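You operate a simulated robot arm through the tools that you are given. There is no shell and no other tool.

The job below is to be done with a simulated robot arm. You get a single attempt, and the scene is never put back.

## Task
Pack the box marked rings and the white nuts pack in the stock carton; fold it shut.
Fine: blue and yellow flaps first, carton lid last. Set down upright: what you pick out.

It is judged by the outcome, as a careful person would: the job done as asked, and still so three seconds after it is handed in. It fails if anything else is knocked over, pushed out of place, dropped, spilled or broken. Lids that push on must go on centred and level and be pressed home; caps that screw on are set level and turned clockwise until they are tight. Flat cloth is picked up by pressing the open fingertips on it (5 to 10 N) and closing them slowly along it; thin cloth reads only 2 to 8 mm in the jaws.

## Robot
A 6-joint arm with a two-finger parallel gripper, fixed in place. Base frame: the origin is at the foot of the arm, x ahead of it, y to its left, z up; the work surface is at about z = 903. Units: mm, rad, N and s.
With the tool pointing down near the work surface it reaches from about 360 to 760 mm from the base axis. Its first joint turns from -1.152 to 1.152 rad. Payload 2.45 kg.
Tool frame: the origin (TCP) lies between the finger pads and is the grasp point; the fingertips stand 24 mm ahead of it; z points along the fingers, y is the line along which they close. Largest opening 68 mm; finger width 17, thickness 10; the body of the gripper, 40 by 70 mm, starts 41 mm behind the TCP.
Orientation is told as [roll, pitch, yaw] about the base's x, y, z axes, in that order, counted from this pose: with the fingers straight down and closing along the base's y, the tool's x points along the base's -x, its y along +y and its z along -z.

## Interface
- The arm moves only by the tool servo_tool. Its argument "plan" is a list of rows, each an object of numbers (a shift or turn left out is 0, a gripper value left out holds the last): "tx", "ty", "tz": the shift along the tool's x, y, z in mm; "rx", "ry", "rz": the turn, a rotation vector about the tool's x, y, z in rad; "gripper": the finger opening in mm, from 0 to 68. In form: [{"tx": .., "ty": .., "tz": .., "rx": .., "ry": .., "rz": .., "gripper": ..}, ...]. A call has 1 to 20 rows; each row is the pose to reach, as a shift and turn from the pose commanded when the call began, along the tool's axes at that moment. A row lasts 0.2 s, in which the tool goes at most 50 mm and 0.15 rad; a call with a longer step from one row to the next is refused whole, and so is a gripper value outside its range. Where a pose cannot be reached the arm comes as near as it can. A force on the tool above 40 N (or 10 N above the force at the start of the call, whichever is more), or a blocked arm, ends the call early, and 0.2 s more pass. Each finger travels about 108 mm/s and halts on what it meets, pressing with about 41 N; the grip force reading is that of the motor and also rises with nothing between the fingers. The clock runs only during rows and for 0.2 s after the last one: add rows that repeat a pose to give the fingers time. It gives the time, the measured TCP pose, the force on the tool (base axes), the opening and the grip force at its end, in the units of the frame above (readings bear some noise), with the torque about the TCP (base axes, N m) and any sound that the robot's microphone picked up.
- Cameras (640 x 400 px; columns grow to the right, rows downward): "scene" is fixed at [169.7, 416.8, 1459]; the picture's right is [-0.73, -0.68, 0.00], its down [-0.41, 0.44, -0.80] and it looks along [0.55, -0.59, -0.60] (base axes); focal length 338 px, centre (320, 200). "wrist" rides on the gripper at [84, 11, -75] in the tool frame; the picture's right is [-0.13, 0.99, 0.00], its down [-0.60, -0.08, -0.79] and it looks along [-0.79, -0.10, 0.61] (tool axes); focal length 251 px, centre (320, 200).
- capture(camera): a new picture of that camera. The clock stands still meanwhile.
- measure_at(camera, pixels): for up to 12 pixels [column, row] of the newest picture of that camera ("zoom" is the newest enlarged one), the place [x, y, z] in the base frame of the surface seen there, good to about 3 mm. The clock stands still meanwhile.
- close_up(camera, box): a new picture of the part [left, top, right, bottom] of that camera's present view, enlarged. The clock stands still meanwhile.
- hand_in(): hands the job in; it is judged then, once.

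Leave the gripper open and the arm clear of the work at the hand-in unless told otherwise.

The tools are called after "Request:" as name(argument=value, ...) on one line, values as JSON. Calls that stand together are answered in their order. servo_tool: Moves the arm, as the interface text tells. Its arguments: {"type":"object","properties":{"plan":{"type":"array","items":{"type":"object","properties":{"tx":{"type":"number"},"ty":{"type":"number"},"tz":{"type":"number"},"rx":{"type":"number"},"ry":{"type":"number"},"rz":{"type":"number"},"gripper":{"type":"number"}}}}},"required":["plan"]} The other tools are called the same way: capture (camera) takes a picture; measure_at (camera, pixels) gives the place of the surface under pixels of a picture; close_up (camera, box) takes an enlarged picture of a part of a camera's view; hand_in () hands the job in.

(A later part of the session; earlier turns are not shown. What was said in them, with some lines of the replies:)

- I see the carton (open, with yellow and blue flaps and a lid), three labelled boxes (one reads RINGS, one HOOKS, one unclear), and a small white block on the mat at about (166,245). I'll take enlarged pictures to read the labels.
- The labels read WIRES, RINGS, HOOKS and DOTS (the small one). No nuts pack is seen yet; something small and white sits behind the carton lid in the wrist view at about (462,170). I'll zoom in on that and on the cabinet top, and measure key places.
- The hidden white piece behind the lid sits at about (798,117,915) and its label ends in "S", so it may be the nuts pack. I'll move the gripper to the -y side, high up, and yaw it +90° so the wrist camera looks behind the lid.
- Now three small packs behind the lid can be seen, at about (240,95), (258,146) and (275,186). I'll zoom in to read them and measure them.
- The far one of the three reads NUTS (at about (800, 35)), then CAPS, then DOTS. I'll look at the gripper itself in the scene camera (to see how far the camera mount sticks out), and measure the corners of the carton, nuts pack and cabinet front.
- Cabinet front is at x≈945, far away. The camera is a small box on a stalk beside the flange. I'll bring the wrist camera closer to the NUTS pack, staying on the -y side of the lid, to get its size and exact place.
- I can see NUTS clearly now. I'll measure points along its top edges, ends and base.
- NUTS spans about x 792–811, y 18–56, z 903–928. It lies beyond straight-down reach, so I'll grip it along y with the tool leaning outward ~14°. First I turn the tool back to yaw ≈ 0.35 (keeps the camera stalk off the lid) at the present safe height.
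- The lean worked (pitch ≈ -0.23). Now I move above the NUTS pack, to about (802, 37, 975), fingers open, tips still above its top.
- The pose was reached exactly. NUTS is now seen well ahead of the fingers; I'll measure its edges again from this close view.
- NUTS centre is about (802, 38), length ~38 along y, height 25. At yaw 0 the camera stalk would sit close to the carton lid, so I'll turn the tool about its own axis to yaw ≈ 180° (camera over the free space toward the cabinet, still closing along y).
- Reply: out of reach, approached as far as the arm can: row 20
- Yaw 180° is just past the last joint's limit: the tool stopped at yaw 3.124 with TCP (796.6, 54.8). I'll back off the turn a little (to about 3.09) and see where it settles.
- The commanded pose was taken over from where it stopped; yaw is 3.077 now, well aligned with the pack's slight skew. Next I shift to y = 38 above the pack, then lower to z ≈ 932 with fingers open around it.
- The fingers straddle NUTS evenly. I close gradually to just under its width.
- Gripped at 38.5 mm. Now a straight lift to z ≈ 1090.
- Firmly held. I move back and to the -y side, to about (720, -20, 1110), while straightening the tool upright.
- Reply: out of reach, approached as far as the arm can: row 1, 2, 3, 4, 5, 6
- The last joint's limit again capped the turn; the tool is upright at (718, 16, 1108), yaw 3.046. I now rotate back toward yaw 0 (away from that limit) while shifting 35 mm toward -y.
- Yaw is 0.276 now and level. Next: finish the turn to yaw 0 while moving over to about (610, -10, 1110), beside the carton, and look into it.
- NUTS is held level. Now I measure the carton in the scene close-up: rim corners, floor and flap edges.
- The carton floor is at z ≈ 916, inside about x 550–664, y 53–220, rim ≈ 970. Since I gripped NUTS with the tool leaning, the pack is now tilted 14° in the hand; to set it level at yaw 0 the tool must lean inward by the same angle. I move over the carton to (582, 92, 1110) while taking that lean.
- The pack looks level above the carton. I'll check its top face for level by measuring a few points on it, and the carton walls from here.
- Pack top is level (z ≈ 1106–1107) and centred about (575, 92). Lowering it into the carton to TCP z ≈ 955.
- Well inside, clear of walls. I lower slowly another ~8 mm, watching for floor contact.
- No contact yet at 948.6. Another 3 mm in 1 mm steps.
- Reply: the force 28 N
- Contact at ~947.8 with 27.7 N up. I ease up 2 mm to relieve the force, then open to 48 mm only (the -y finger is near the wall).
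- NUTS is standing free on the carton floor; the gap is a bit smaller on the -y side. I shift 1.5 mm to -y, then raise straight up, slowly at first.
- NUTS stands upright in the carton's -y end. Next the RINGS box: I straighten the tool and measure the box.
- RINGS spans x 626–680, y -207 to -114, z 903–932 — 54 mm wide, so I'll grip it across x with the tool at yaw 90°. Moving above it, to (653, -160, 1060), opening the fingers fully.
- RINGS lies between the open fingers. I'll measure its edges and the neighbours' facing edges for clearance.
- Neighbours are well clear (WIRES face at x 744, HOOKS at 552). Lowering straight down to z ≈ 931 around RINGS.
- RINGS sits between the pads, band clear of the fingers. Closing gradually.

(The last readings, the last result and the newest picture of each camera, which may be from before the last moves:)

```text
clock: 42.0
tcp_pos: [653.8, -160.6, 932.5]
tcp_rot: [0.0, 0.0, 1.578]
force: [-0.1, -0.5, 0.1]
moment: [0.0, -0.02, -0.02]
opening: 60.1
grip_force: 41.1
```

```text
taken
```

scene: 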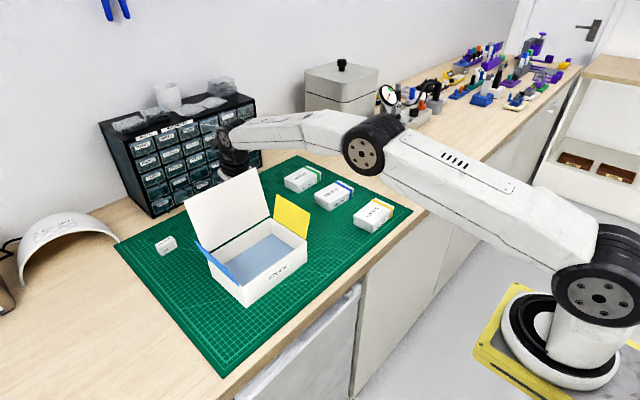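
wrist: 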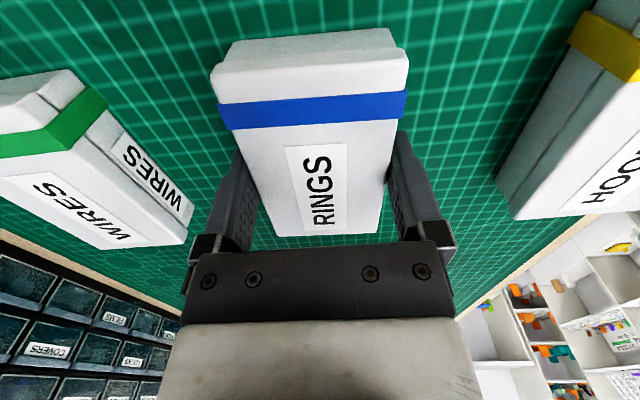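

Closed on the box at 60.1 mm with 41 N. I lift 15 mm to test the hold.

Request:
servo_tool(plan=[{"tz": -3}, {"tz": -8}, {"tz": -15}, {"tz": -15}, {"tz": -15}])

Request:
capture(camera="wrist")

Request:
close_up(camera="scene", box=[260, 110, 420, 240])

```text
clock: 43.2
tcp_pos: [654.0, -160.2, 946.6]
tcp_rot: [-0.002, 0.0, 1.575]
force: [1.2, 0.0, 0.1]
moment: [-0.02, -0.01, 0.03]
opening: 59.9
grip_force: 41.1
```

```text
taken
```

wrist: 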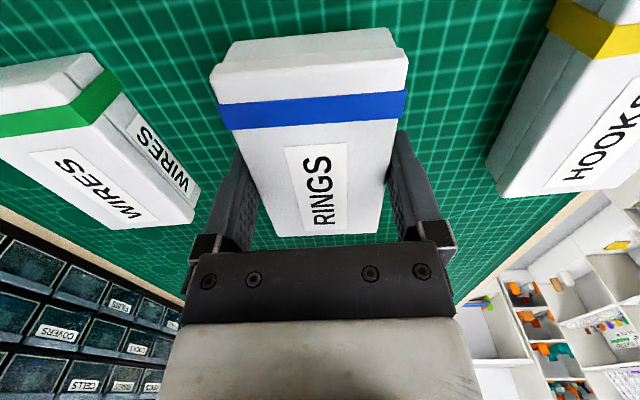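

```text
3.08 times, centred on (340, 175) of scene
```

zoom: 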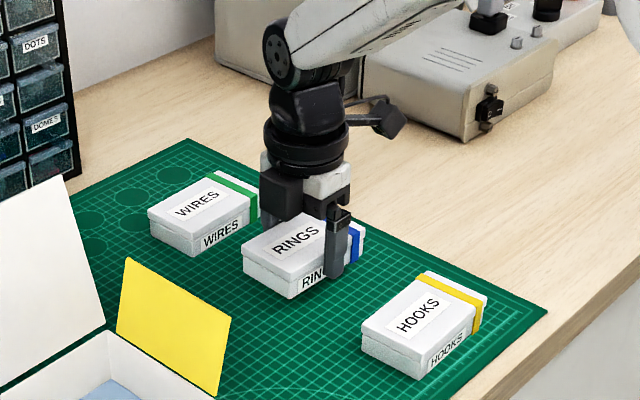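

RINGS is held firm and level. I raise it to z ≈ 1092, shift to x 607, then carry it across to y 165 over the carton (above the yellow flap, in front of the lid).

Request:
servo_tool(plan=[{"tz": -25}, {"tz": -55}, {"tz": -85}, {"tz": -115}, {"tz": -145}, {"ty": 23.5, "tz": -145}, {"ty": 47, "tz": -145}, {"tx": -30, "ty": 47, "tz": -145}, {"tx": -65, "ty": 47, "tz": -145}, {"tx": -100, "ty": 47, "tz": -145}, {"tx": -135, "ty": 47, "tz": -145}, {"tx": -170, "ty": 47, "tz": -145}, {"tx": -205, "ty": 47, "tz": -145}, {"tx": -240, "ty": 47, "tz": -145}, {"tx": -275, "ty": 47, "tz": -145}, {"tx": -305, "ty": 47, "tz": -145}, {"tx": -325, "ty": 47, "tz": -145}, {"tx": -325, "ty": 47, "tz": -145}])

Request:
capture(camera="wrist")

Request:
close_up(camera="scene", box=[150, 50, 350, 310])

```text
clock: 47.0
tcp_pos: [605.3, 163.2, 1091.6]
tcp_rot: [0.001, 0.001, 1.577]
force: [0.4, -0.2, -0.4]
moment: [0.02, 0.01, 0.02]
opening: 59.5
grip_force: 41.1
```

```text
taken
```

wrist: 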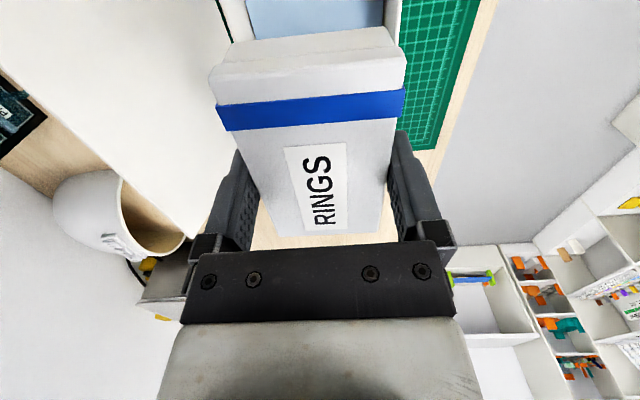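

```text
1.54 times, centred on (250, 180) of scene
```

zoom: 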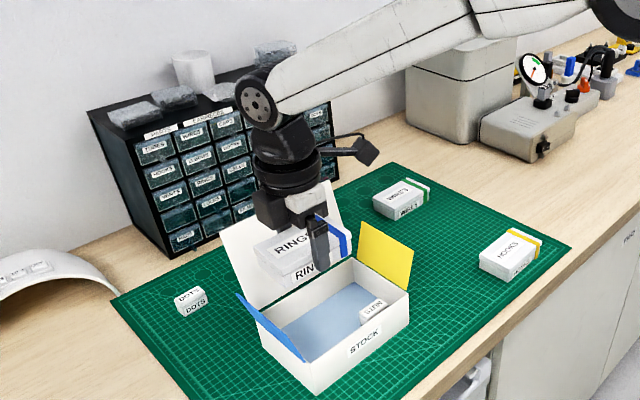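

I'm over the +y half of the carton. I measure the held box's corners and the carton walls before lowering.

Request:
measure_at(camera="wrist", pixels=[[215, 95], [403, 80], [277, 230], [370, 228], [320, 85], [320, 40], [390, 45], [250, 20], [320, 10], [228, 60], [383, 8], [300, 20]])

Request:
measure_at(camera="zoom", pixels=[[255, 315], [300, 350], [265, 250], [310, 268], [330, 240], [295, 262], [270, 310], [380, 305]])

```text
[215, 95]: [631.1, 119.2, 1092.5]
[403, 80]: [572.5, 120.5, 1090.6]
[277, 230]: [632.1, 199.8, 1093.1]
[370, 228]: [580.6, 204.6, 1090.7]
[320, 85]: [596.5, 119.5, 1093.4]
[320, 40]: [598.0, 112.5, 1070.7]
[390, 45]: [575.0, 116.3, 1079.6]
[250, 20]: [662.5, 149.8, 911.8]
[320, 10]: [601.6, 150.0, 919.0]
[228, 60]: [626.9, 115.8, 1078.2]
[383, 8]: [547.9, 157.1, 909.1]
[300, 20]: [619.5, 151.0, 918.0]
```

```text
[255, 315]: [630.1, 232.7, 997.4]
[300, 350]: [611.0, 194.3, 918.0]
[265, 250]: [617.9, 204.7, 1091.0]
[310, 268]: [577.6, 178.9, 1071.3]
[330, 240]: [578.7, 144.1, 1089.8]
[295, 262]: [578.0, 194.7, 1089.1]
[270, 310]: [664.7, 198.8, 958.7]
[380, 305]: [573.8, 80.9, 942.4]
```

Box spans about x 572–634, y 116–211: ~8 mm gap to NUTS and to the +y wall. Lowering to z ≈ 955, slow at the end.

Request:
servo_tool(plan=[{"tz": 25}, {"tz": 50}, {"tz": 75}, {"tz": 95}, {"tz": 112}, {"tz": 125}, {"tz": 136}, {"tz": 136}])

Request:
capture(camera="wrist")

Request:
close_up(camera="scene", box=[150, 100, 350, 310])

```text
clock: 48.8
tcp_pos: [606.3, 164.3, 955.7]
tcp_rot: [-0.001, 0.001, 1.576]
force: [0.0, 0.5, -0.7]
moment: [0.0, 0.01, -0.05]
opening: 59.8
grip_force: 41.6
```

```text
taken
```

wrist: 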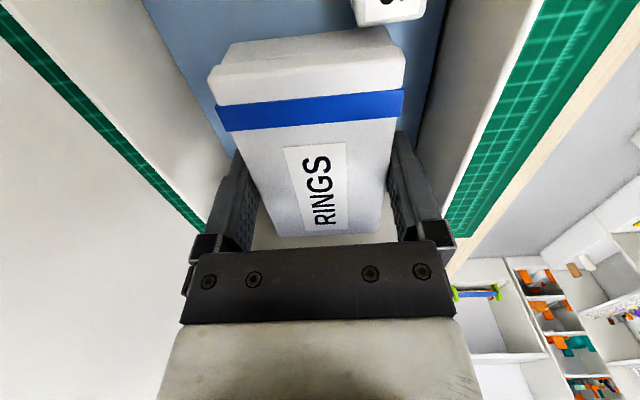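

```text
1.90 times, centred on (250, 205) of scene
```

zoom: 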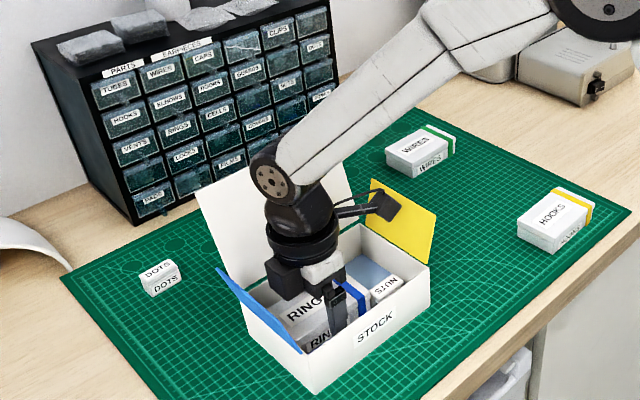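

RINGS is inside with NUTS just beyond it, not touching. I lower slowly until it touches the floor.

Request:
servo_tool(plan=[{"tz": 2}, {"tz": 4}, {"tz": 6}, {"tz": 7}, {"tz": 7}])

```text
clock: 50.0
tcp_pos: [605.7, 164.8, 948.6]
tcp_rot: [0.0, 0.001, 1.577]
force: [-0.1, -0.1, -0.9]
moment: [0.0, 0.03, -0.01]
opening: 59.1
grip_force: 41.1
```

Request:
servo_tool(plan=[{"tz": 1}, {"tz": 1.8}, {"tz": 1.8}])

```text
clock: 50.8
tcp_pos: [604.0, 163.9, 947.6]
tcp_rot: [0.001, 0.001, 1.576]
force: [-3.6, 0.5, 9.9]
moment: [-0.11, 0.11, -0.14]
opening: 59.5
grip_force: 41.1
```

Touching the floor with ~10 N. Opening slowly to let it rest, then checking.

Request:
servo_tool(plan=[{"tz": -0.5, "gripper": 60}, {"tz": -0.5, "gripper": 62}, {"tz": -0.5, "gripper": 64}, {"tz": -0.5, "gripper": 67}, {"tz": -0.5, "gripper": 68}])

Request:
capture(camera="wrist")

```text
clock: 52.0
tcp_pos: [606.0, 165.1, 947.6]
tcp_rot: [0.002, 0.0, 1.576]
force: [-0.6, -0.4, -0.2]
moment: [-0.02, 0.03, 0.0]
opening: 67.9
grip_force: 0.1
```

```text
taken
```

wrist: 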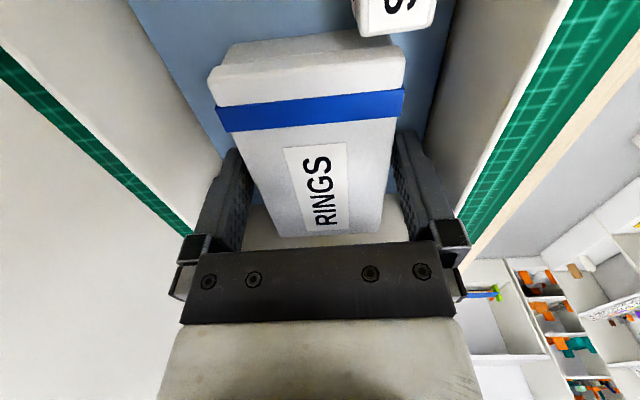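

RINGS is free on the floor. Raising straight up, slowly at first.

Request:
servo_tool(plan=[{"tz": -4}, {"tz": -12}, {"tz": -25}, {"tz": -45}, {"tz": -75}, {"tz": -105}, {"tz": -135}, {"tz": -165}, {"tz": -165}])

Request:
close_up(camera="scene", box=[150, 100, 350, 310])

Request:
capture(camera="wrist")

```text
clock: 54.0
tcp_pos: [604.1, 163.4, 1113.8]
tcp_rot: [0.0, -0.001, 1.576]
force: [0.8, 0.5, 0.5]
moment: [-0.02, 0.0, 0.02]
opening: 68.1
grip_force: 0.1
```

```text
1.90 times, centred on (250, 205) of scene
```

zoom: 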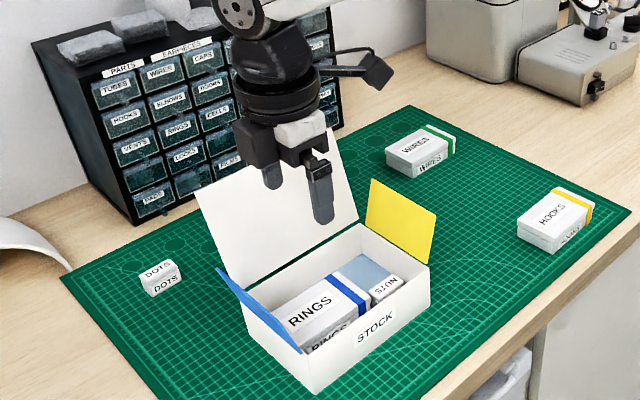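

```text
taken
```

wrist: 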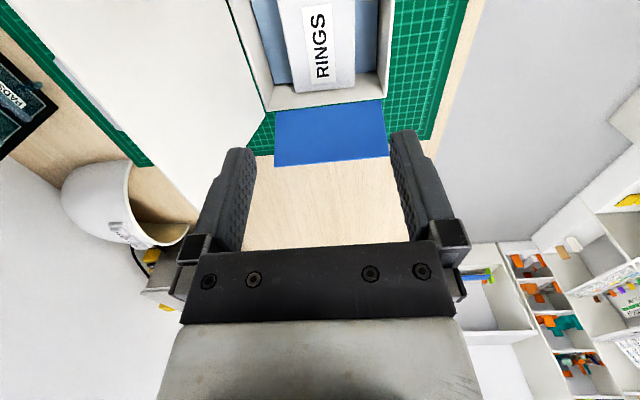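

Both packs are in, upright. Next the blue flap (hinge at y≈222, z≈970, tip leaning out to y≈240, z≈1022). I close the fingers, move out to y≈264 beyond it, and come down to tip height ≈1006.

Request:
servo_tool(plan=[{"tx": -25, "gripper": 20}, {"tx": -50, "gripper": 0}, {"tx": -75, "gripper": 0}, {"tx": -100, "gripper": 0}, {"tx": -100, "tz": 30, "gripper": 0}, {"tx": -100, "tz": 60, "gripper": 0}, {"tx": -100, "tz": 84, "gripper": 0}, {"tx": -100, "tz": 84, "gripper": 0}])

Request:
capture(camera="wrist")

Request:
close_up(camera="scene", box=[130, 130, 330, 320])

```text
clock: 55.8
tcp_pos: [605.5, 263.9, 1027.9]
tcp_rot: [0.0, 0.0, 1.578]
force: [0.0, -0.2, -0.3]
moment: [-0.01, 0.03, 0.04]
opening: 0.0
grip_force: 24.0
```

```text
taken
```

wrist: 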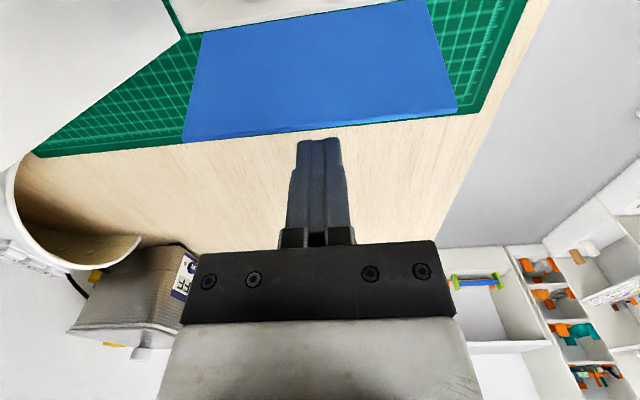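

```text
2.11 times, centred on (230, 225) of scene
```

zoom: 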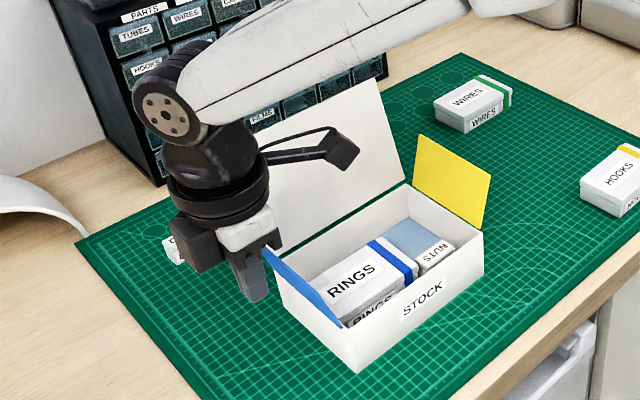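

The fingers are outside the blue flap. I measure the flap's tip edge and hinge line.

Request:
measure_at(camera="wrist", pixels=[[192, 133], [450, 106], [320, 120], [210, 40], [420, 6], [310, 60], [320, 125], [300, 22]])

Request:
measure_at(camera="zoom", pixels=[[266, 250], [345, 322], [300, 285], [350, 328], [483, 238], [415, 185], [320, 310]])

```text
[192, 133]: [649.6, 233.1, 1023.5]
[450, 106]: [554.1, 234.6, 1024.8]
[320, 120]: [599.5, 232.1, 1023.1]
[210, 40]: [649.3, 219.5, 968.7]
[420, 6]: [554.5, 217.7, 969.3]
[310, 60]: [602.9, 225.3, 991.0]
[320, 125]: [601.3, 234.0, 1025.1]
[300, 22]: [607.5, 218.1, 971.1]
```

```text
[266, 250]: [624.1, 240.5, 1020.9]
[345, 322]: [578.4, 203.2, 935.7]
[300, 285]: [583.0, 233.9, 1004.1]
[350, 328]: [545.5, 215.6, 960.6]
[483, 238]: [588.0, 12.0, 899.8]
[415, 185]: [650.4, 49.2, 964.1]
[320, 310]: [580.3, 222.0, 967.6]
```

Hinge at about y 220, z 970; flap 57 mm long. I push it inward along an arc: the fingertip's leading edge goes from outside, over the hinge, and down to z ≈ 976.

Request:
servo_tool(plan=[{"tx": 10, "tz": -1}, {"tx": 20, "tz": -2}, {"tx": 28, "tz": -4}, {"tx": 35, "tz": -7}, {"tx": 43, "tz": -7}, {"tx": 50, "tz": -5}, {"tx": 57, "tz": -2}, {"tx": 62, "tz": 2}, {"tx": 66, "tz": 6}, {"tx": 69.4, "tz": 10}, {"tx": 72.5, "tz": 15}, {"tx": 74.5, "tz": 19.6}, {"tx": 76, "tz": 24}, {"tx": 76.5, "tz": 28}, {"tx": 76.5, "tz": 28}])

Request:
capture(camera="wrist")

Request:
close_up(camera="scene", box=[130, 130, 330, 320])

```text
clock: 59.0
tcp_pos: [605.3, 188.3, 1001.5]
tcp_rot: [0.001, -0.001, 1.576]
force: [0.2, 0.3, 0.4]
moment: [0.0, 0.0, -0.02]
opening: 0.2
grip_force: 23.7
```

```text
taken
```

wrist: 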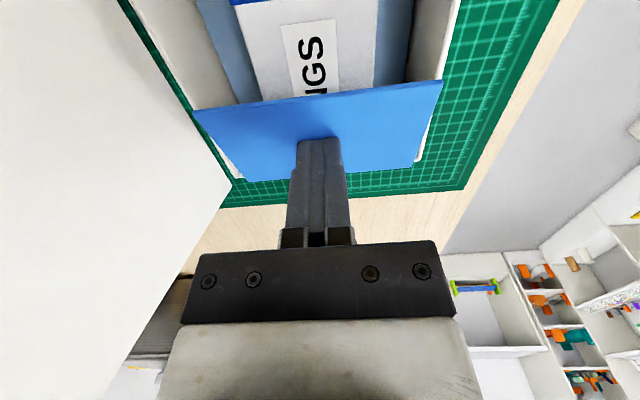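

```text
2.11 times, centred on (230, 225) of scene
```

zoom: 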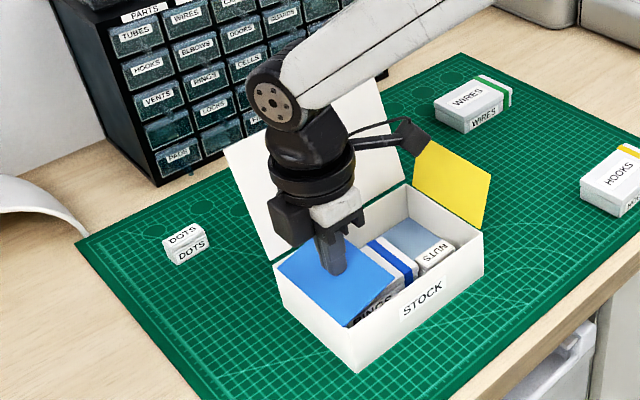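

Blue flap is nearly flat. I press ~4 mm further to level, then rise 20 mm and see whether it stays.

Request:
servo_tool(plan=[{"tz": 2}, {"tz": 4}, {"tz": 4}, {"tz": 0}, {"tz": -10}, {"tz": -25}, {"tz": -25}])

Request:
capture(camera="wrist")

Request:
close_up(camera="scene", box=[130, 130, 330, 320])

```text
clock: 60.6
tcp_pos: [605.2, 188.7, 1025.9]
tcp_rot: [0.0, 0.001, 1.576]
force: [0.5, 0.4, 0.5]
moment: [0.01, 0.02, 0.0]
opening: 0.1
grip_force: 23.8
```

```text
taken
```

wrist: 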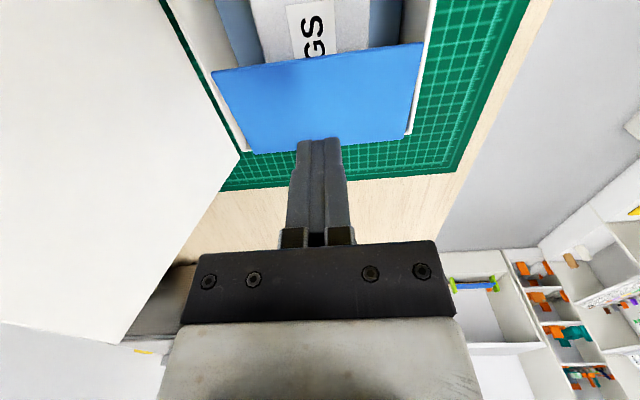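

```text
2.11 times, centred on (230, 225) of scene
```

zoom: 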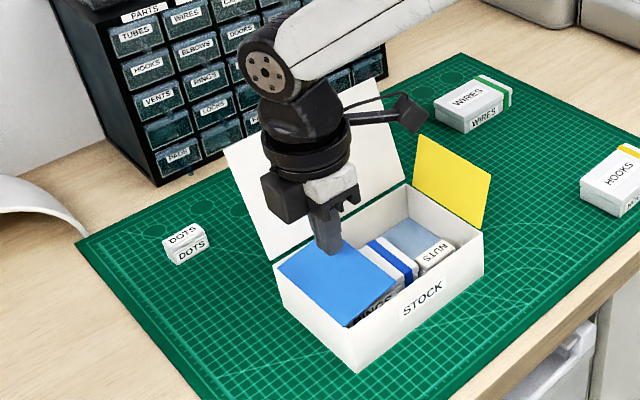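

It stays down. I check its level by measuring, then go on to the yellow flap.

Request:
measure_at(camera="wrist", pixels=[[225, 85], [315, 75], [410, 55], [255, 140], [390, 130], [315, 110]])

Request:
servo_tool(plan=[{"tz": -30}, {"tz": -60}, {"tx": 40, "tz": -60}, {"tx": 85, "tz": -60}, {"tx": 130, "tz": -60}, {"tx": 175, "tz": -60}, {"tx": 190, "tz": -60}, {"tx": 190, "tz": -60}])

Request:
capture(camera="wrist")

```text
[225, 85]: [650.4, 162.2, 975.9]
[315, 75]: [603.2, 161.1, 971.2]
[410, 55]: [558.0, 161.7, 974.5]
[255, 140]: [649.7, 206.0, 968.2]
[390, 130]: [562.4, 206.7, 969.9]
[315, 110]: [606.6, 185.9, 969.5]
```

```text
clock: 62.4
tcp_pos: [608.0, -4.1, 1086.3]
tcp_rot: [0.0, 0.0, 1.575]
force: [0.5, -0.8, 0.0]
moment: [-0.03, -0.01, 0.02]
opening: 0.0
grip_force: 24.1
```

```text
taken
```

wrist: 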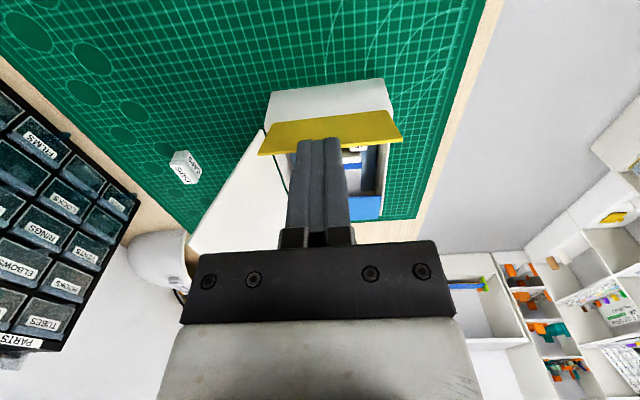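

Blue flap is flat within a few mm. The fingers are now outside the yellow flap (hinge y≈51, tip y≈34, z≈1022). I lower to tip height ≈1004 and sweep it inward with the mirrored arc, then rise.

Request:
servo_tool(plan=[{"tz": 20}, {"tz": 40}, {"tz": 58}, {"tx": -15.5, "tz": 58}, {"tx": -25.5, "tz": 56}, {"tx": -35.5, "tz": 54}, {"tx": -46.5, "tz": 51}, {"tx": -54.5, "tz": 51}, {"tx": -61.5, "tz": 53}, {"tx": -68.5, "tz": 56}, {"tx": -73.5, "tz": 60}, {"tx": -77.5, "tz": 64}, {"tx": -80.9, "tz": 68}, {"tx": -84, "tz": 73}, {"tx": -86, "tz": 77.6}, {"tx": -87.5, "tz": 82}, {"tx": -88, "tz": 86}, {"tx": -88, "tz": 89}, {"tx": -88, "tz": 89}, {"tx": -88, "tz": 75}])

Request:
capture(camera="wrist")

Request:
close_up(camera="scene", box=[130, 130, 330, 320])

```text
clock: 66.6
tcp_pos: [606.2, 86.1, 1009.5]
tcp_rot: [0.001, 0.0, 1.575]
force: [-0.2, 0.3, -0.3]
moment: [0.0, -0.01, -0.01]
opening: 0.1
grip_force: 23.3
```

```text
taken
```

wrist: 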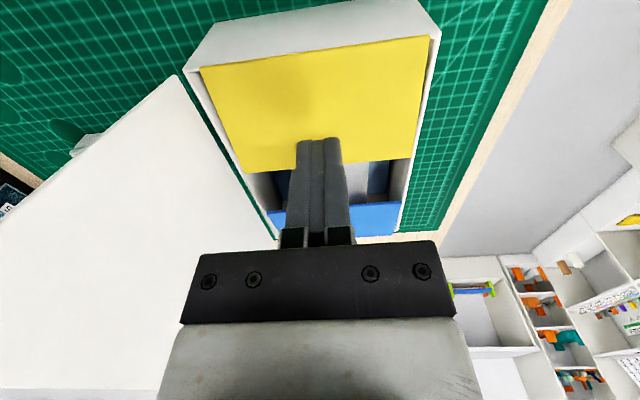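

```text
2.11 times, centred on (230, 225) of scene
```

zoom: 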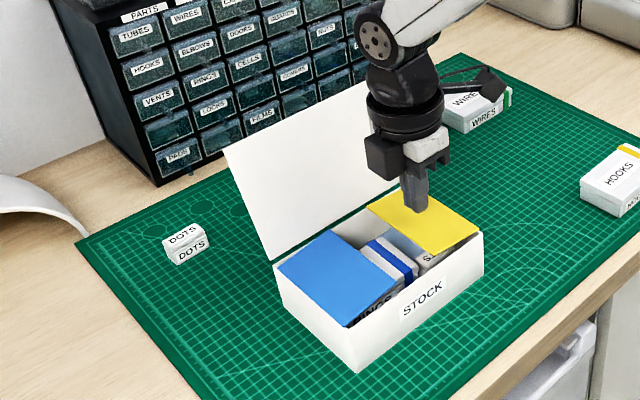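

Both flaps are folded in. Next the lid: I go up over it to behind (x≈722, y≈137) and look before lowering behind its top edge.

Request:
servo_tool(plan=[{"tz": -35}, {"tz": -70}, {"tz": -105}, {"tz": -140}, {"tx": -13, "ty": -29, "tz": -140}, {"tx": -26, "ty": -58, "tz": -140}, {"tx": -39, "ty": -87, "tz": -140}, {"tx": -51, "ty": -117, "tz": -140}, {"tx": -51, "ty": -117, "tz": -140}])

Request:
capture(camera="wrist")

Request:
close_up(camera="scene", box=[130, 100, 330, 320])

```text
clock: 68.6
tcp_pos: [723.4, 137.8, 1149.4]
tcp_rot: [0.002, -0.001, 1.576]
force: [0.0, -0.2, 0.5]
moment: [-0.03, 0.04, 0.01]
opening: 0.1
grip_force: 23.8
```

```text
taken
```

wrist: 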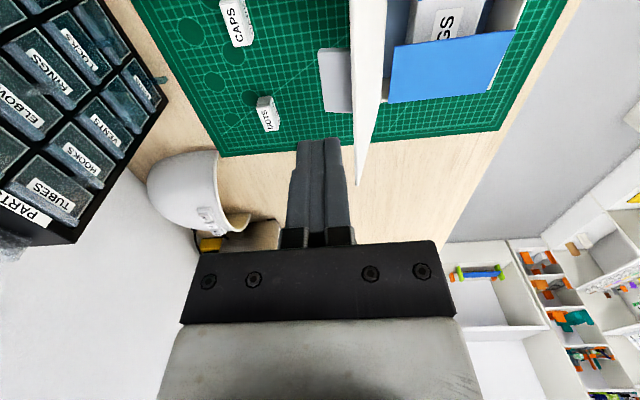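

```text
1.82 times, centred on (230, 210) of scene
```

zoom: 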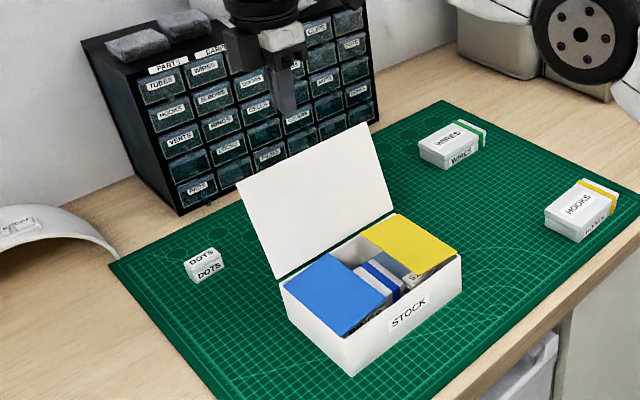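

There is a small light piece on the back side of the lid at about (337,80). I'll zoom in and measure it before going behind the lid.

Request:
close_up(camera="wrist", box=[290, 0, 450, 190])

Request:
measure_at(camera="wrist", pixels=[[335, 60], [330, 75], [340, 100], [322, 55], [345, 55], [350, 108], [328, 108], [362, 160], [360, 60], [372, 30], [358, 178], [352, 30]])

```text
2.11 times, centred on (370, 95) of wrist
```

zoom: 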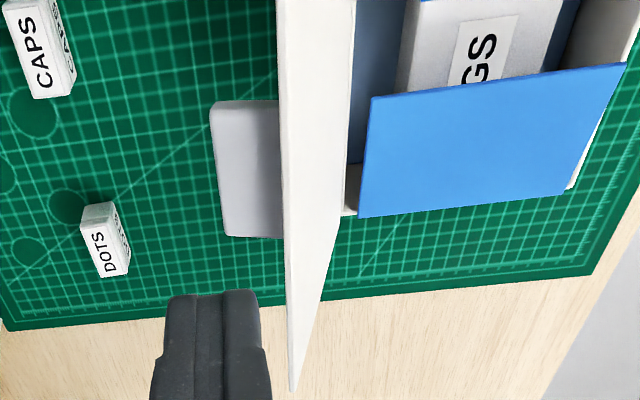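

```text
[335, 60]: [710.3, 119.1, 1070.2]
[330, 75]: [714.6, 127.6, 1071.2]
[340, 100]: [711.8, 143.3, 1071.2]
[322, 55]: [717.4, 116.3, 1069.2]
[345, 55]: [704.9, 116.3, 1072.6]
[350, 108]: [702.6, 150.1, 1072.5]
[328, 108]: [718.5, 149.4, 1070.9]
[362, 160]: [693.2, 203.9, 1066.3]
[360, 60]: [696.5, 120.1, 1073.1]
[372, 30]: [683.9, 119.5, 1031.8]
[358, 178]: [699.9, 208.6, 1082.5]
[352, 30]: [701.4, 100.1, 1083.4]
```

A small tab (y 116–150, about 18 mm deep) sticks out from the lid's back side near its top, at z≈1071. I want to understand it before pushing the lid, so I rise to z≈1200 and turn the camera around (yaw ≈ π) to look at the lid's outer face.

Request:
servo_tool(plan=[{"tz": -20}, {"tz": -50, "rz": -0.14}, {"tz": -50, "rz": -0.28}, {"tz": -50, "rz": -0.42}, {"tz": -50, "rz": -0.56}, {"tz": -50, "rz": -0.7}, {"tz": -50, "rz": -0.84}, {"tz": -50, "rz": -0.98}, {"tz": -50, "rz": -1.12}, {"tz": -50, "rz": -1.26}, {"tz": -50, "rz": -1.4}, {"tz": -50, "rz": -1.53}, {"tz": -50, "rz": -1.53}])

Request:
capture(camera="wrist")

```text
clock: 71.4
tcp_pos: [720.6, 136.7, 1200.5]
tcp_rot: [0.0, -0.001, 3.109]
force: [0.6, -0.3, -0.2]
moment: [0.02, 0.0, 0.01]
opening: 0.0
grip_force: 23.7
```

```text
taken
```

wrist: 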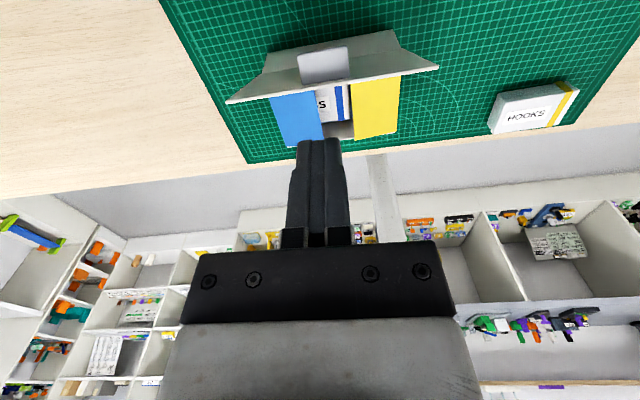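

Request:
close_up(camera="wrist", box=[210, 10, 460, 150])

Request:
measure_at(camera="wrist", pixels=[[302, 58], [345, 50], [304, 80], [346, 75], [324, 62], [270, 65], [400, 55], [232, 101], [436, 67], [330, 85], [324, 50], [280, 52]])

```text
2.56 times, centred on (335, 80) of wrist
```

zoom: 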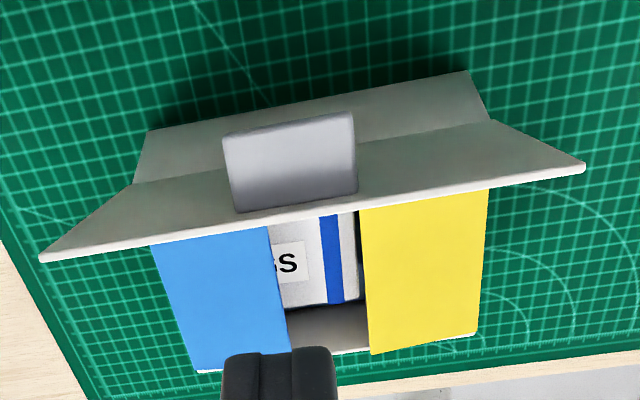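

```text
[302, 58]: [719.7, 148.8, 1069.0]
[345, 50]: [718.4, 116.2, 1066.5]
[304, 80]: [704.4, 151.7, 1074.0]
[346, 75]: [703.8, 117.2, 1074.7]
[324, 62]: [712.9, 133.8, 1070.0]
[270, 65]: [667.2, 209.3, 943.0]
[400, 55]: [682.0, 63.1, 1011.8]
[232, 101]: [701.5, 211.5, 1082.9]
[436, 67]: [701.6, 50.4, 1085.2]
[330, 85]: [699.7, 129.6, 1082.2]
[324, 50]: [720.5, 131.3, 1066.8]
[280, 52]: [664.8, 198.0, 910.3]
```

It's a rigid grip tab standing on the lid's outer face near its front edge (y 116–151). I'll push the lid beside it at y≈88. First turn back to yaw 90° and move to (722, 88, 1150).

Request:
servo_tool(plan=[{"tx": 0.3, "ty": 4, "tz": 4, "rz": 0.13}, {"tx": 0.5, "ty": 8, "tz": 8, "rz": 0.26}, {"tx": 0.8, "ty": 12, "tz": 12, "rz": 0.39}, {"tx": 1, "ty": 16, "tz": 16, "rz": 0.52}, {"tx": 1.3, "ty": 20, "tz": 20, "rz": 0.65}, {"tx": 1.6, "ty": 24, "tz": 24, "rz": 0.78}, {"tx": 1.8, "ty": 28, "tz": 28, "rz": 0.91}, {"tx": 2.1, "ty": 32, "tz": 32, "rz": 1.04}, {"tx": 2.3, "ty": 36, "tz": 36, "rz": 1.17}, {"tx": 2.6, "ty": 40, "tz": 40, "rz": 1.3}, {"tx": 2.9, "ty": 44, "tz": 45, "rz": 1.43}, {"tx": 3.1, "ty": 48.6, "tz": 50, "rz": 1.535}, {"tx": 3.1, "ty": 48.6, "tz": 50, "rz": 1.535}])

Request:
capture(camera="wrist")

```text
clock: 74.2
tcp_pos: [723.5, 88.6, 1150.4]
tcp_rot: [-0.001, -0.001, 1.569]
force: [-0.3, 0.2, 0.5]
moment: [0.0, -0.01, 0.02]
opening: 0.0
grip_force: 23.1
```

```text
taken
```

wrist: 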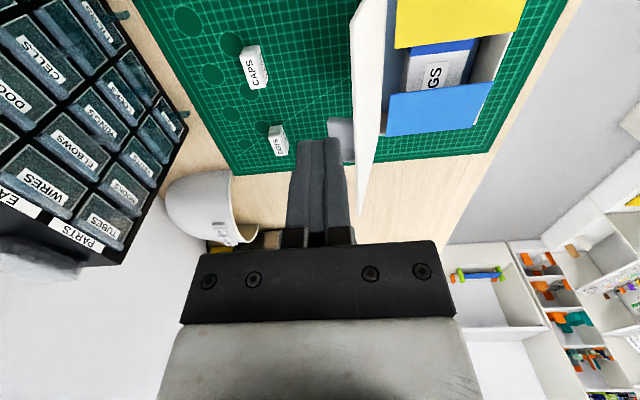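

Clear of the tab (finger at y 80–97). Lowering 81 mm behind the lid's upper part.

Request:
servo_tool(plan=[{"tz": 20}, {"tz": 40}, {"tz": 60}, {"tz": 81}, {"tz": 81}])

Request:
capture(camera="wrist")

Request:
close_up(camera="scene", box=[130, 80, 330, 320])

```text
clock: 75.4
tcp_pos: [724.2, 86.6, 1068.3]
tcp_rot: [0.001, 0.001, 1.571]
force: [0.6, -0.4, 0.2]
moment: [0.02, 0.02, -0.03]
opening: 0.2
grip_force: 24.1
```

```text
taken
```

wrist: 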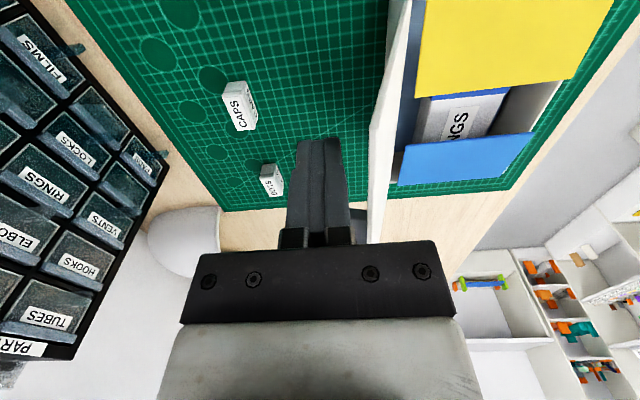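

```text
1.67 times, centred on (230, 200) of scene
```

zoom: 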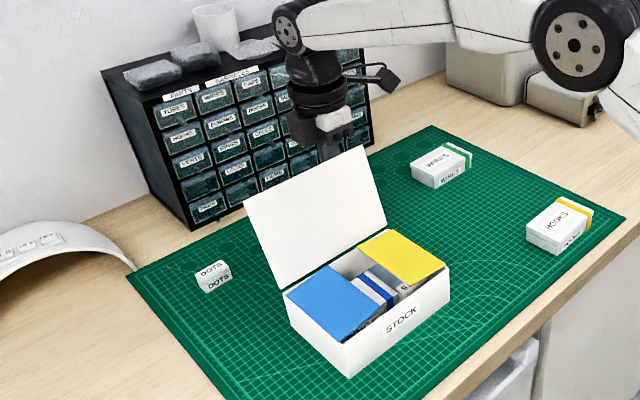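

In place behind the lid. Now I sweep it forward and down along its arc around the hinge (x≈667, z≈972), stopping about 15 mm above closed to look.

Request:
servo_tool(plan=[{"ty": 10, "tz": -2}, {"ty": 20, "tz": -5}, {"ty": 30, "tz": -9}, {"ty": 40, "tz": -12}, {"ty": 51, "tz": -13}, {"ty": 62, "tz": -12}, {"ty": 76, "tz": -8}, {"ty": 89.5, "tz": -2}, {"ty": 101.6, "tz": 7}, {"ty": 112, "tz": 17}, {"ty": 120.6, "tz": 29}, {"ty": 127, "tz": 42}, {"ty": 130, "tz": 54}, {"ty": 130, "tz": 54}])

Request:
capture(camera="wrist")

Request:
close_up(camera="scene", box=[130, 100, 330, 320])

```text
clock: 78.4
tcp_pos: [593.3, 88.2, 1014.6]
tcp_rot: [0.001, -0.001, 1.572]
force: [0.1, 1.5, 0.4]
moment: [-0.02, 0.03, -0.01]
opening: 0.0
grip_force: 23.3
```

```text
taken
```

wrist: 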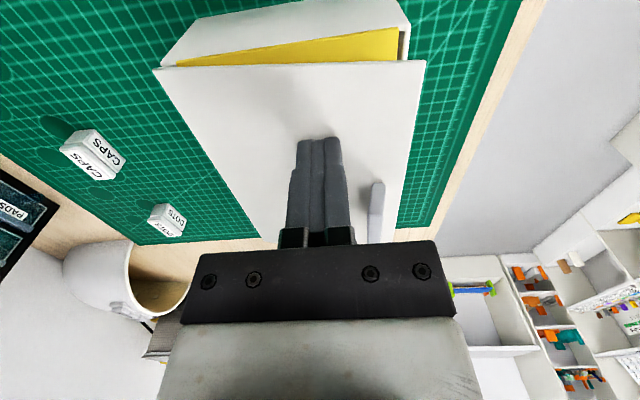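

```text
1.82 times, centred on (230, 210) of scene
```

zoom: 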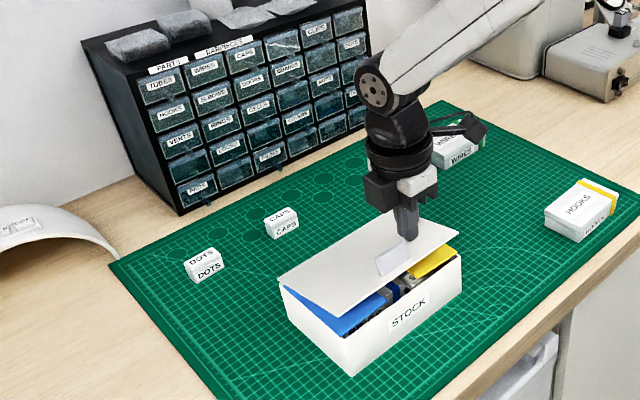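

The lid is nearly down. I continue down in small steps until it rests on the carton.

Request:
servo_tool(plan=[{"ty": 0.7, "tz": 4}, {"ty": 1.3, "tz": 8}, {"ty": 1.7, "tz": 11}, {"ty": 2, "tz": 13}, {"ty": 2, "tz": 13}])

Request:
capture(camera="wrist")

Request:
close_up(camera="scene", box=[160, 150, 300, 320])

```text
clock: 79.6
tcp_pos: [591.7, 88.2, 1002.4]
tcp_rot: [0.001, 0.001, 1.571]
force: [0.4, -0.3, 0.0]
moment: [0.0, 0.04, 0.0]
opening: 0.0
grip_force: 23.9
```

```text
taken
```

wrist: 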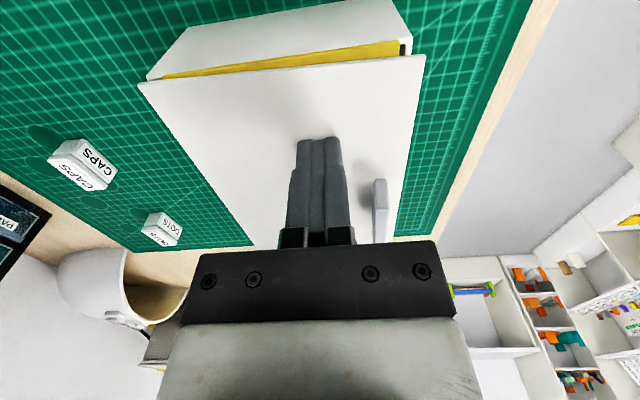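

```text
2.35 times, centred on (230, 235) of scene
```

zoom: 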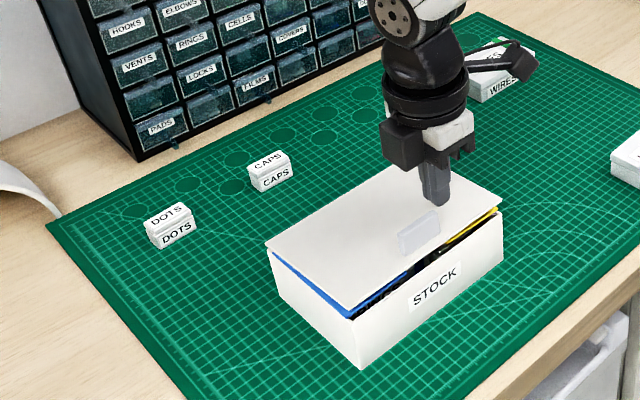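

A small gap remains at the front. Pressing further in 1.5 mm steps, watching the force.

Request:
servo_tool(plan=[{"tz": 1.5}, {"tz": 3}, {"tz": 4.5}, {"tz": 4.5}])

Request:
close_up(camera="scene", box=[180, 190, 300, 310])

```text
clock: 80.6
tcp_pos: [591.4, 87.8, 997.4]
tcp_rot: [-0.001, 0.001, 1.57]
force: [1.0, -0.8, 0.9]
moment: [-0.02, 0.01, 0.02]
opening: 0.1
grip_force: 23.4
```

```text
3.33 times, centred on (240, 250) of scene
```

zoom: 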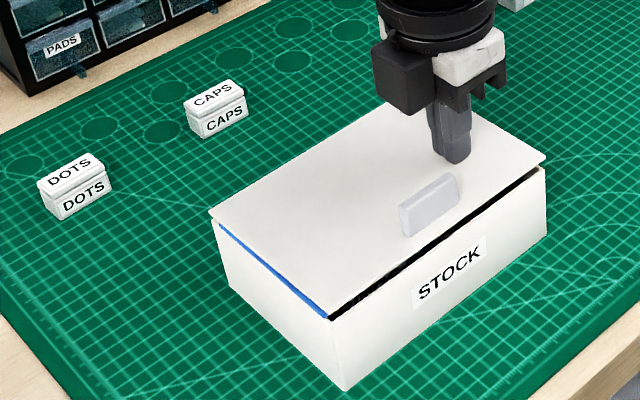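

Almost; a thin dark gap of ~3 mm is left at the front. Continuing 1 mm at a time.

Request:
servo_tool(plan=[{"tz": 1}, {"tz": 2}, {"tz": 3}, {"tz": 3}])

Request:
close_up(camera="scene", box=[180, 190, 300, 310])

```text
clock: 81.6
tcp_pos: [592.7, 89.0, 995.0]
tcp_rot: [0.0, 0.0, 1.571]
force: [0.2, -0.5, 0.4]
moment: [0.04, 0.04, 0.03]
opening: 0.2
grip_force: 23.3
```

```text
3.33 times, centred on (240, 250) of scene
```

zoom: 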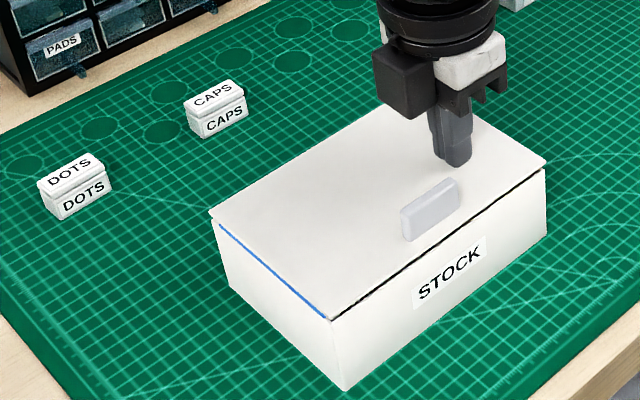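

Gap down to a thin line. Two to three more mm until it meets resistance.

Request:
servo_tool(plan=[{"tz": 1}, {"tz": 2}, {"tz": 2}])

Request:
close_up(camera="scene", box=[180, 190, 300, 310])

```text
clock: 82.4
tcp_pos: [591.3, 88.1, 993.4]
tcp_rot: [0.0, 0.0, 1.572]
force: [-5.1, -3.6, 11.7]
moment: [-0.07, 0.1, 0.02]
opening: 0.0
grip_force: 23.7
```

```text
3.33 times, centred on (240, 250) of scene
```

zoom: 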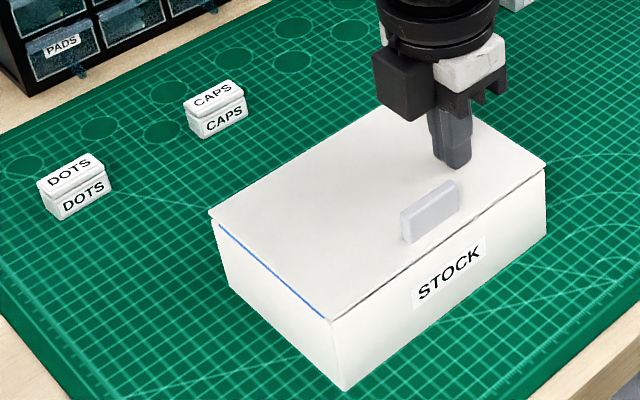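

Firm contact (≈12 N): the lid is down. I raise the tool straight up and check that it stays shut.

Request:
servo_tool(plan=[{"tz": -2}, {"tz": -8}, {"tz": -25}, {"tz": -55}, {"tz": -90}, {"tz": -130}, {"tz": -130}])

Request:
close_up(camera="scene", box=[180, 190, 300, 310])

Request:
capture(camera="wrist")

```text
clock: 84.0
tcp_pos: [592.3, 89.1, 1123.9]
tcp_rot: [0.001, 0.0, 1.571]
force: [0.0, -0.3, -0.2]
moment: [0.03, -0.02, 0.02]
opening: 0.0
grip_force: 23.6
```

```text
3.33 times, centred on (240, 250) of scene
```

zoom: 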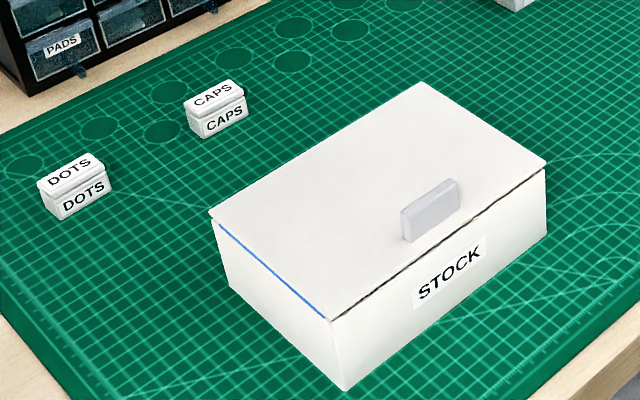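

```text
taken
```

wrist: 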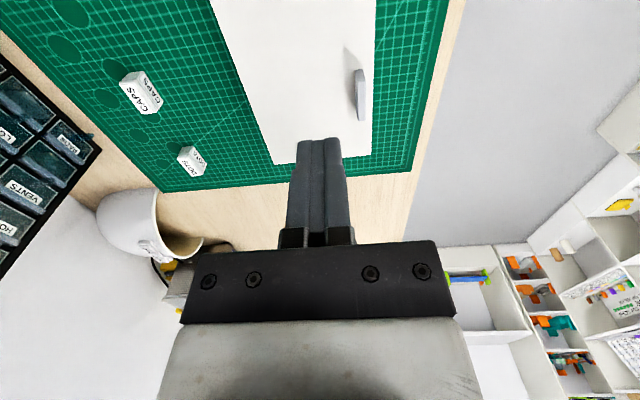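

The lid stays shut. I check it for level by measuring points all over the lid, and zoom in on the front seam.

Request:
measure_at(camera="zoom", pixels=[[220, 212], [332, 308], [420, 90], [535, 163], [380, 200], [330, 250], [470, 180], [300, 180], [345, 318], [400, 285], [500, 200], [542, 172]])

Request:
close_up(camera="scene", box=[225, 210, 300, 280])

```text
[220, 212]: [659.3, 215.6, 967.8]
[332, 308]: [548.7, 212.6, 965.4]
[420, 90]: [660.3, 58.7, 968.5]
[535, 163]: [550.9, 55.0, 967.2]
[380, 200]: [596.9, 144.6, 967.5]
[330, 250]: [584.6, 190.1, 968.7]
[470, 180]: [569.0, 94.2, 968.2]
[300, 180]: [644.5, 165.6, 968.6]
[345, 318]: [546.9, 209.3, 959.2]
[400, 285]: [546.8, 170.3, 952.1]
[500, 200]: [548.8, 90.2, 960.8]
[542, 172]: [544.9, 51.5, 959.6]
```

```text
5.71 times, centred on (262, 245) of scene
```

zoom: 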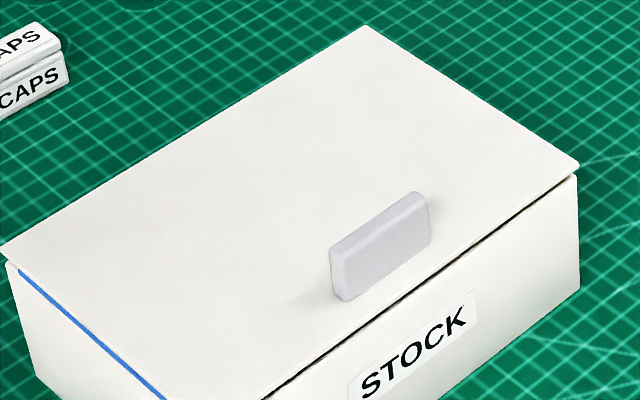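

The lid is level at z≈968 across all corners. For good measure I'll also press gently on the other front side (y≈183, clear of the tab).

Request:
servo_tool(plan=[{"tx": -32, "ty": 3}, {"tx": -64, "ty": 6}, {"tx": -94, "ty": 9}, {"tx": -94, "ty": 9, "tz": 40}, {"tx": -94, "ty": 9, "tz": 80}, {"tx": -94, "ty": 9, "tz": 110}, {"tx": -94, "ty": 9, "tz": 122}, {"tx": -94, "ty": 9, "tz": 127}, {"tx": -94, "ty": 9, "tz": 127}])

```text
clock: 86.0
tcp_pos: [583.5, 182.5, 995.9]
tcp_rot: [-0.001, 0.0, 1.569]
force: [-0.4, 0.0, -0.4]
moment: [-0.01, -0.01, -0.01]
opening: 0.0
grip_force: 23.4
```

Request:
servo_tool(plan=[{"tz": 1}, {"tz": 2}, {"tz": 3}, {"tz": 3.6}, {"tz": 3.6}])

```text
clock: 87.2
tcp_pos: [582.5, 182.6, 993.0]
tcp_rot: [-0.002, 0.0, 1.572]
force: [-4.2, -3.1, 15.6]
moment: [-0.08, 0.09, 0.01]
opening: 0.0
grip_force: 23.4
```

Pressed with ≈16 N, no give. Now I raise, open the gripper and draw back clear of the work.

Request:
servo_tool(plan=[{"tz": -3}, {"tz": -12}, {"tz": -40}, {"tz": -80}, {"tz": -120}, {"tz": -160}, {"tz": -200}, {"tx": 40, "ty": 16, "tz": -205, "gripper": 30}, {"tx": 80, "ty": 32, "tz": -205, "gripper": 68}, {"tx": 120, "ty": 48, "tz": -205}, {"tx": 160, "ty": 64, "tz": -205}, {"tx": 200, "ty": 80, "tz": -205}, {"tx": 240, "ty": 90, "tz": -205}, {"tx": 280, "ty": 95, "tz": -205}, {"tx": 310, "ty": 100, "tz": -205}, {"tx": 310, "ty": 100, "tz": -205}])

Request:
capture(camera="scene")

Request:
close_up(camera="scene", box=[180, 190, 300, 310])

```text
clock: 90.6
tcp_pos: [484.1, -129.3, 1197.1]
tcp_rot: [0.0, -0.001, 1.573]
force: [0.0, 0.6, 0.6]
moment: [-0.04, -0.01, -0.01]
opening: 68.1
grip_force: 0.1
```

```text
taken
```

scene: 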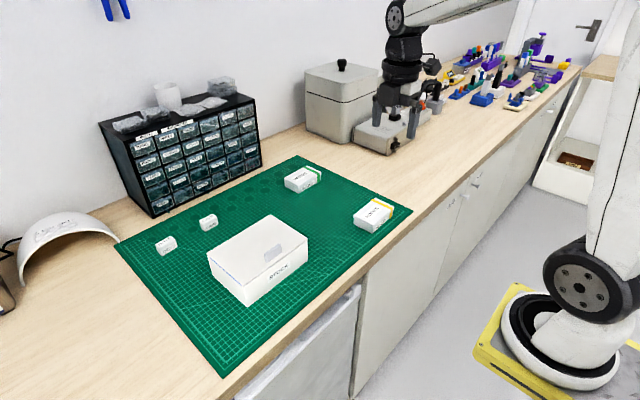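

```text
3.33 times, centred on (240, 250) of scene
```

zoom: 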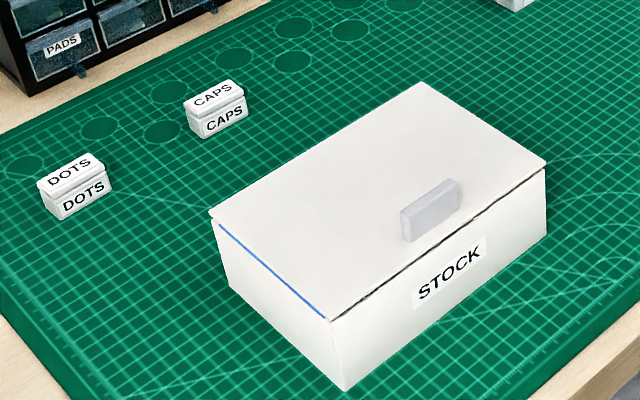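

The carton is shut and the lid has stayed down since I let go. WIRES, HOOKS, CAPS and DOTS stand where they were. The gripper is open and the arm is clear, so I'm handing in.

Request:
hand_in()

```text
The job is handed in.
```

The RINGS box and the white NUTS pack are both standing upright in the stock carton, and the carton is folded shut. I folded the blue flap first, then the yellow, and the lid last.

After I let go, the lid stayed down. It measured level at about z = 968 at all four corners. A hairline seam shows at the front, and pressing at about 12–16 N on each side of the tab met firm resistance.

In the last picture, WIRES, HOOKS, CAPS and DOTS were upright and in their places. At the hand-in the gripper was open and the arm was clear of the work. The hand-in was accepted, but I was not told how it was judged.
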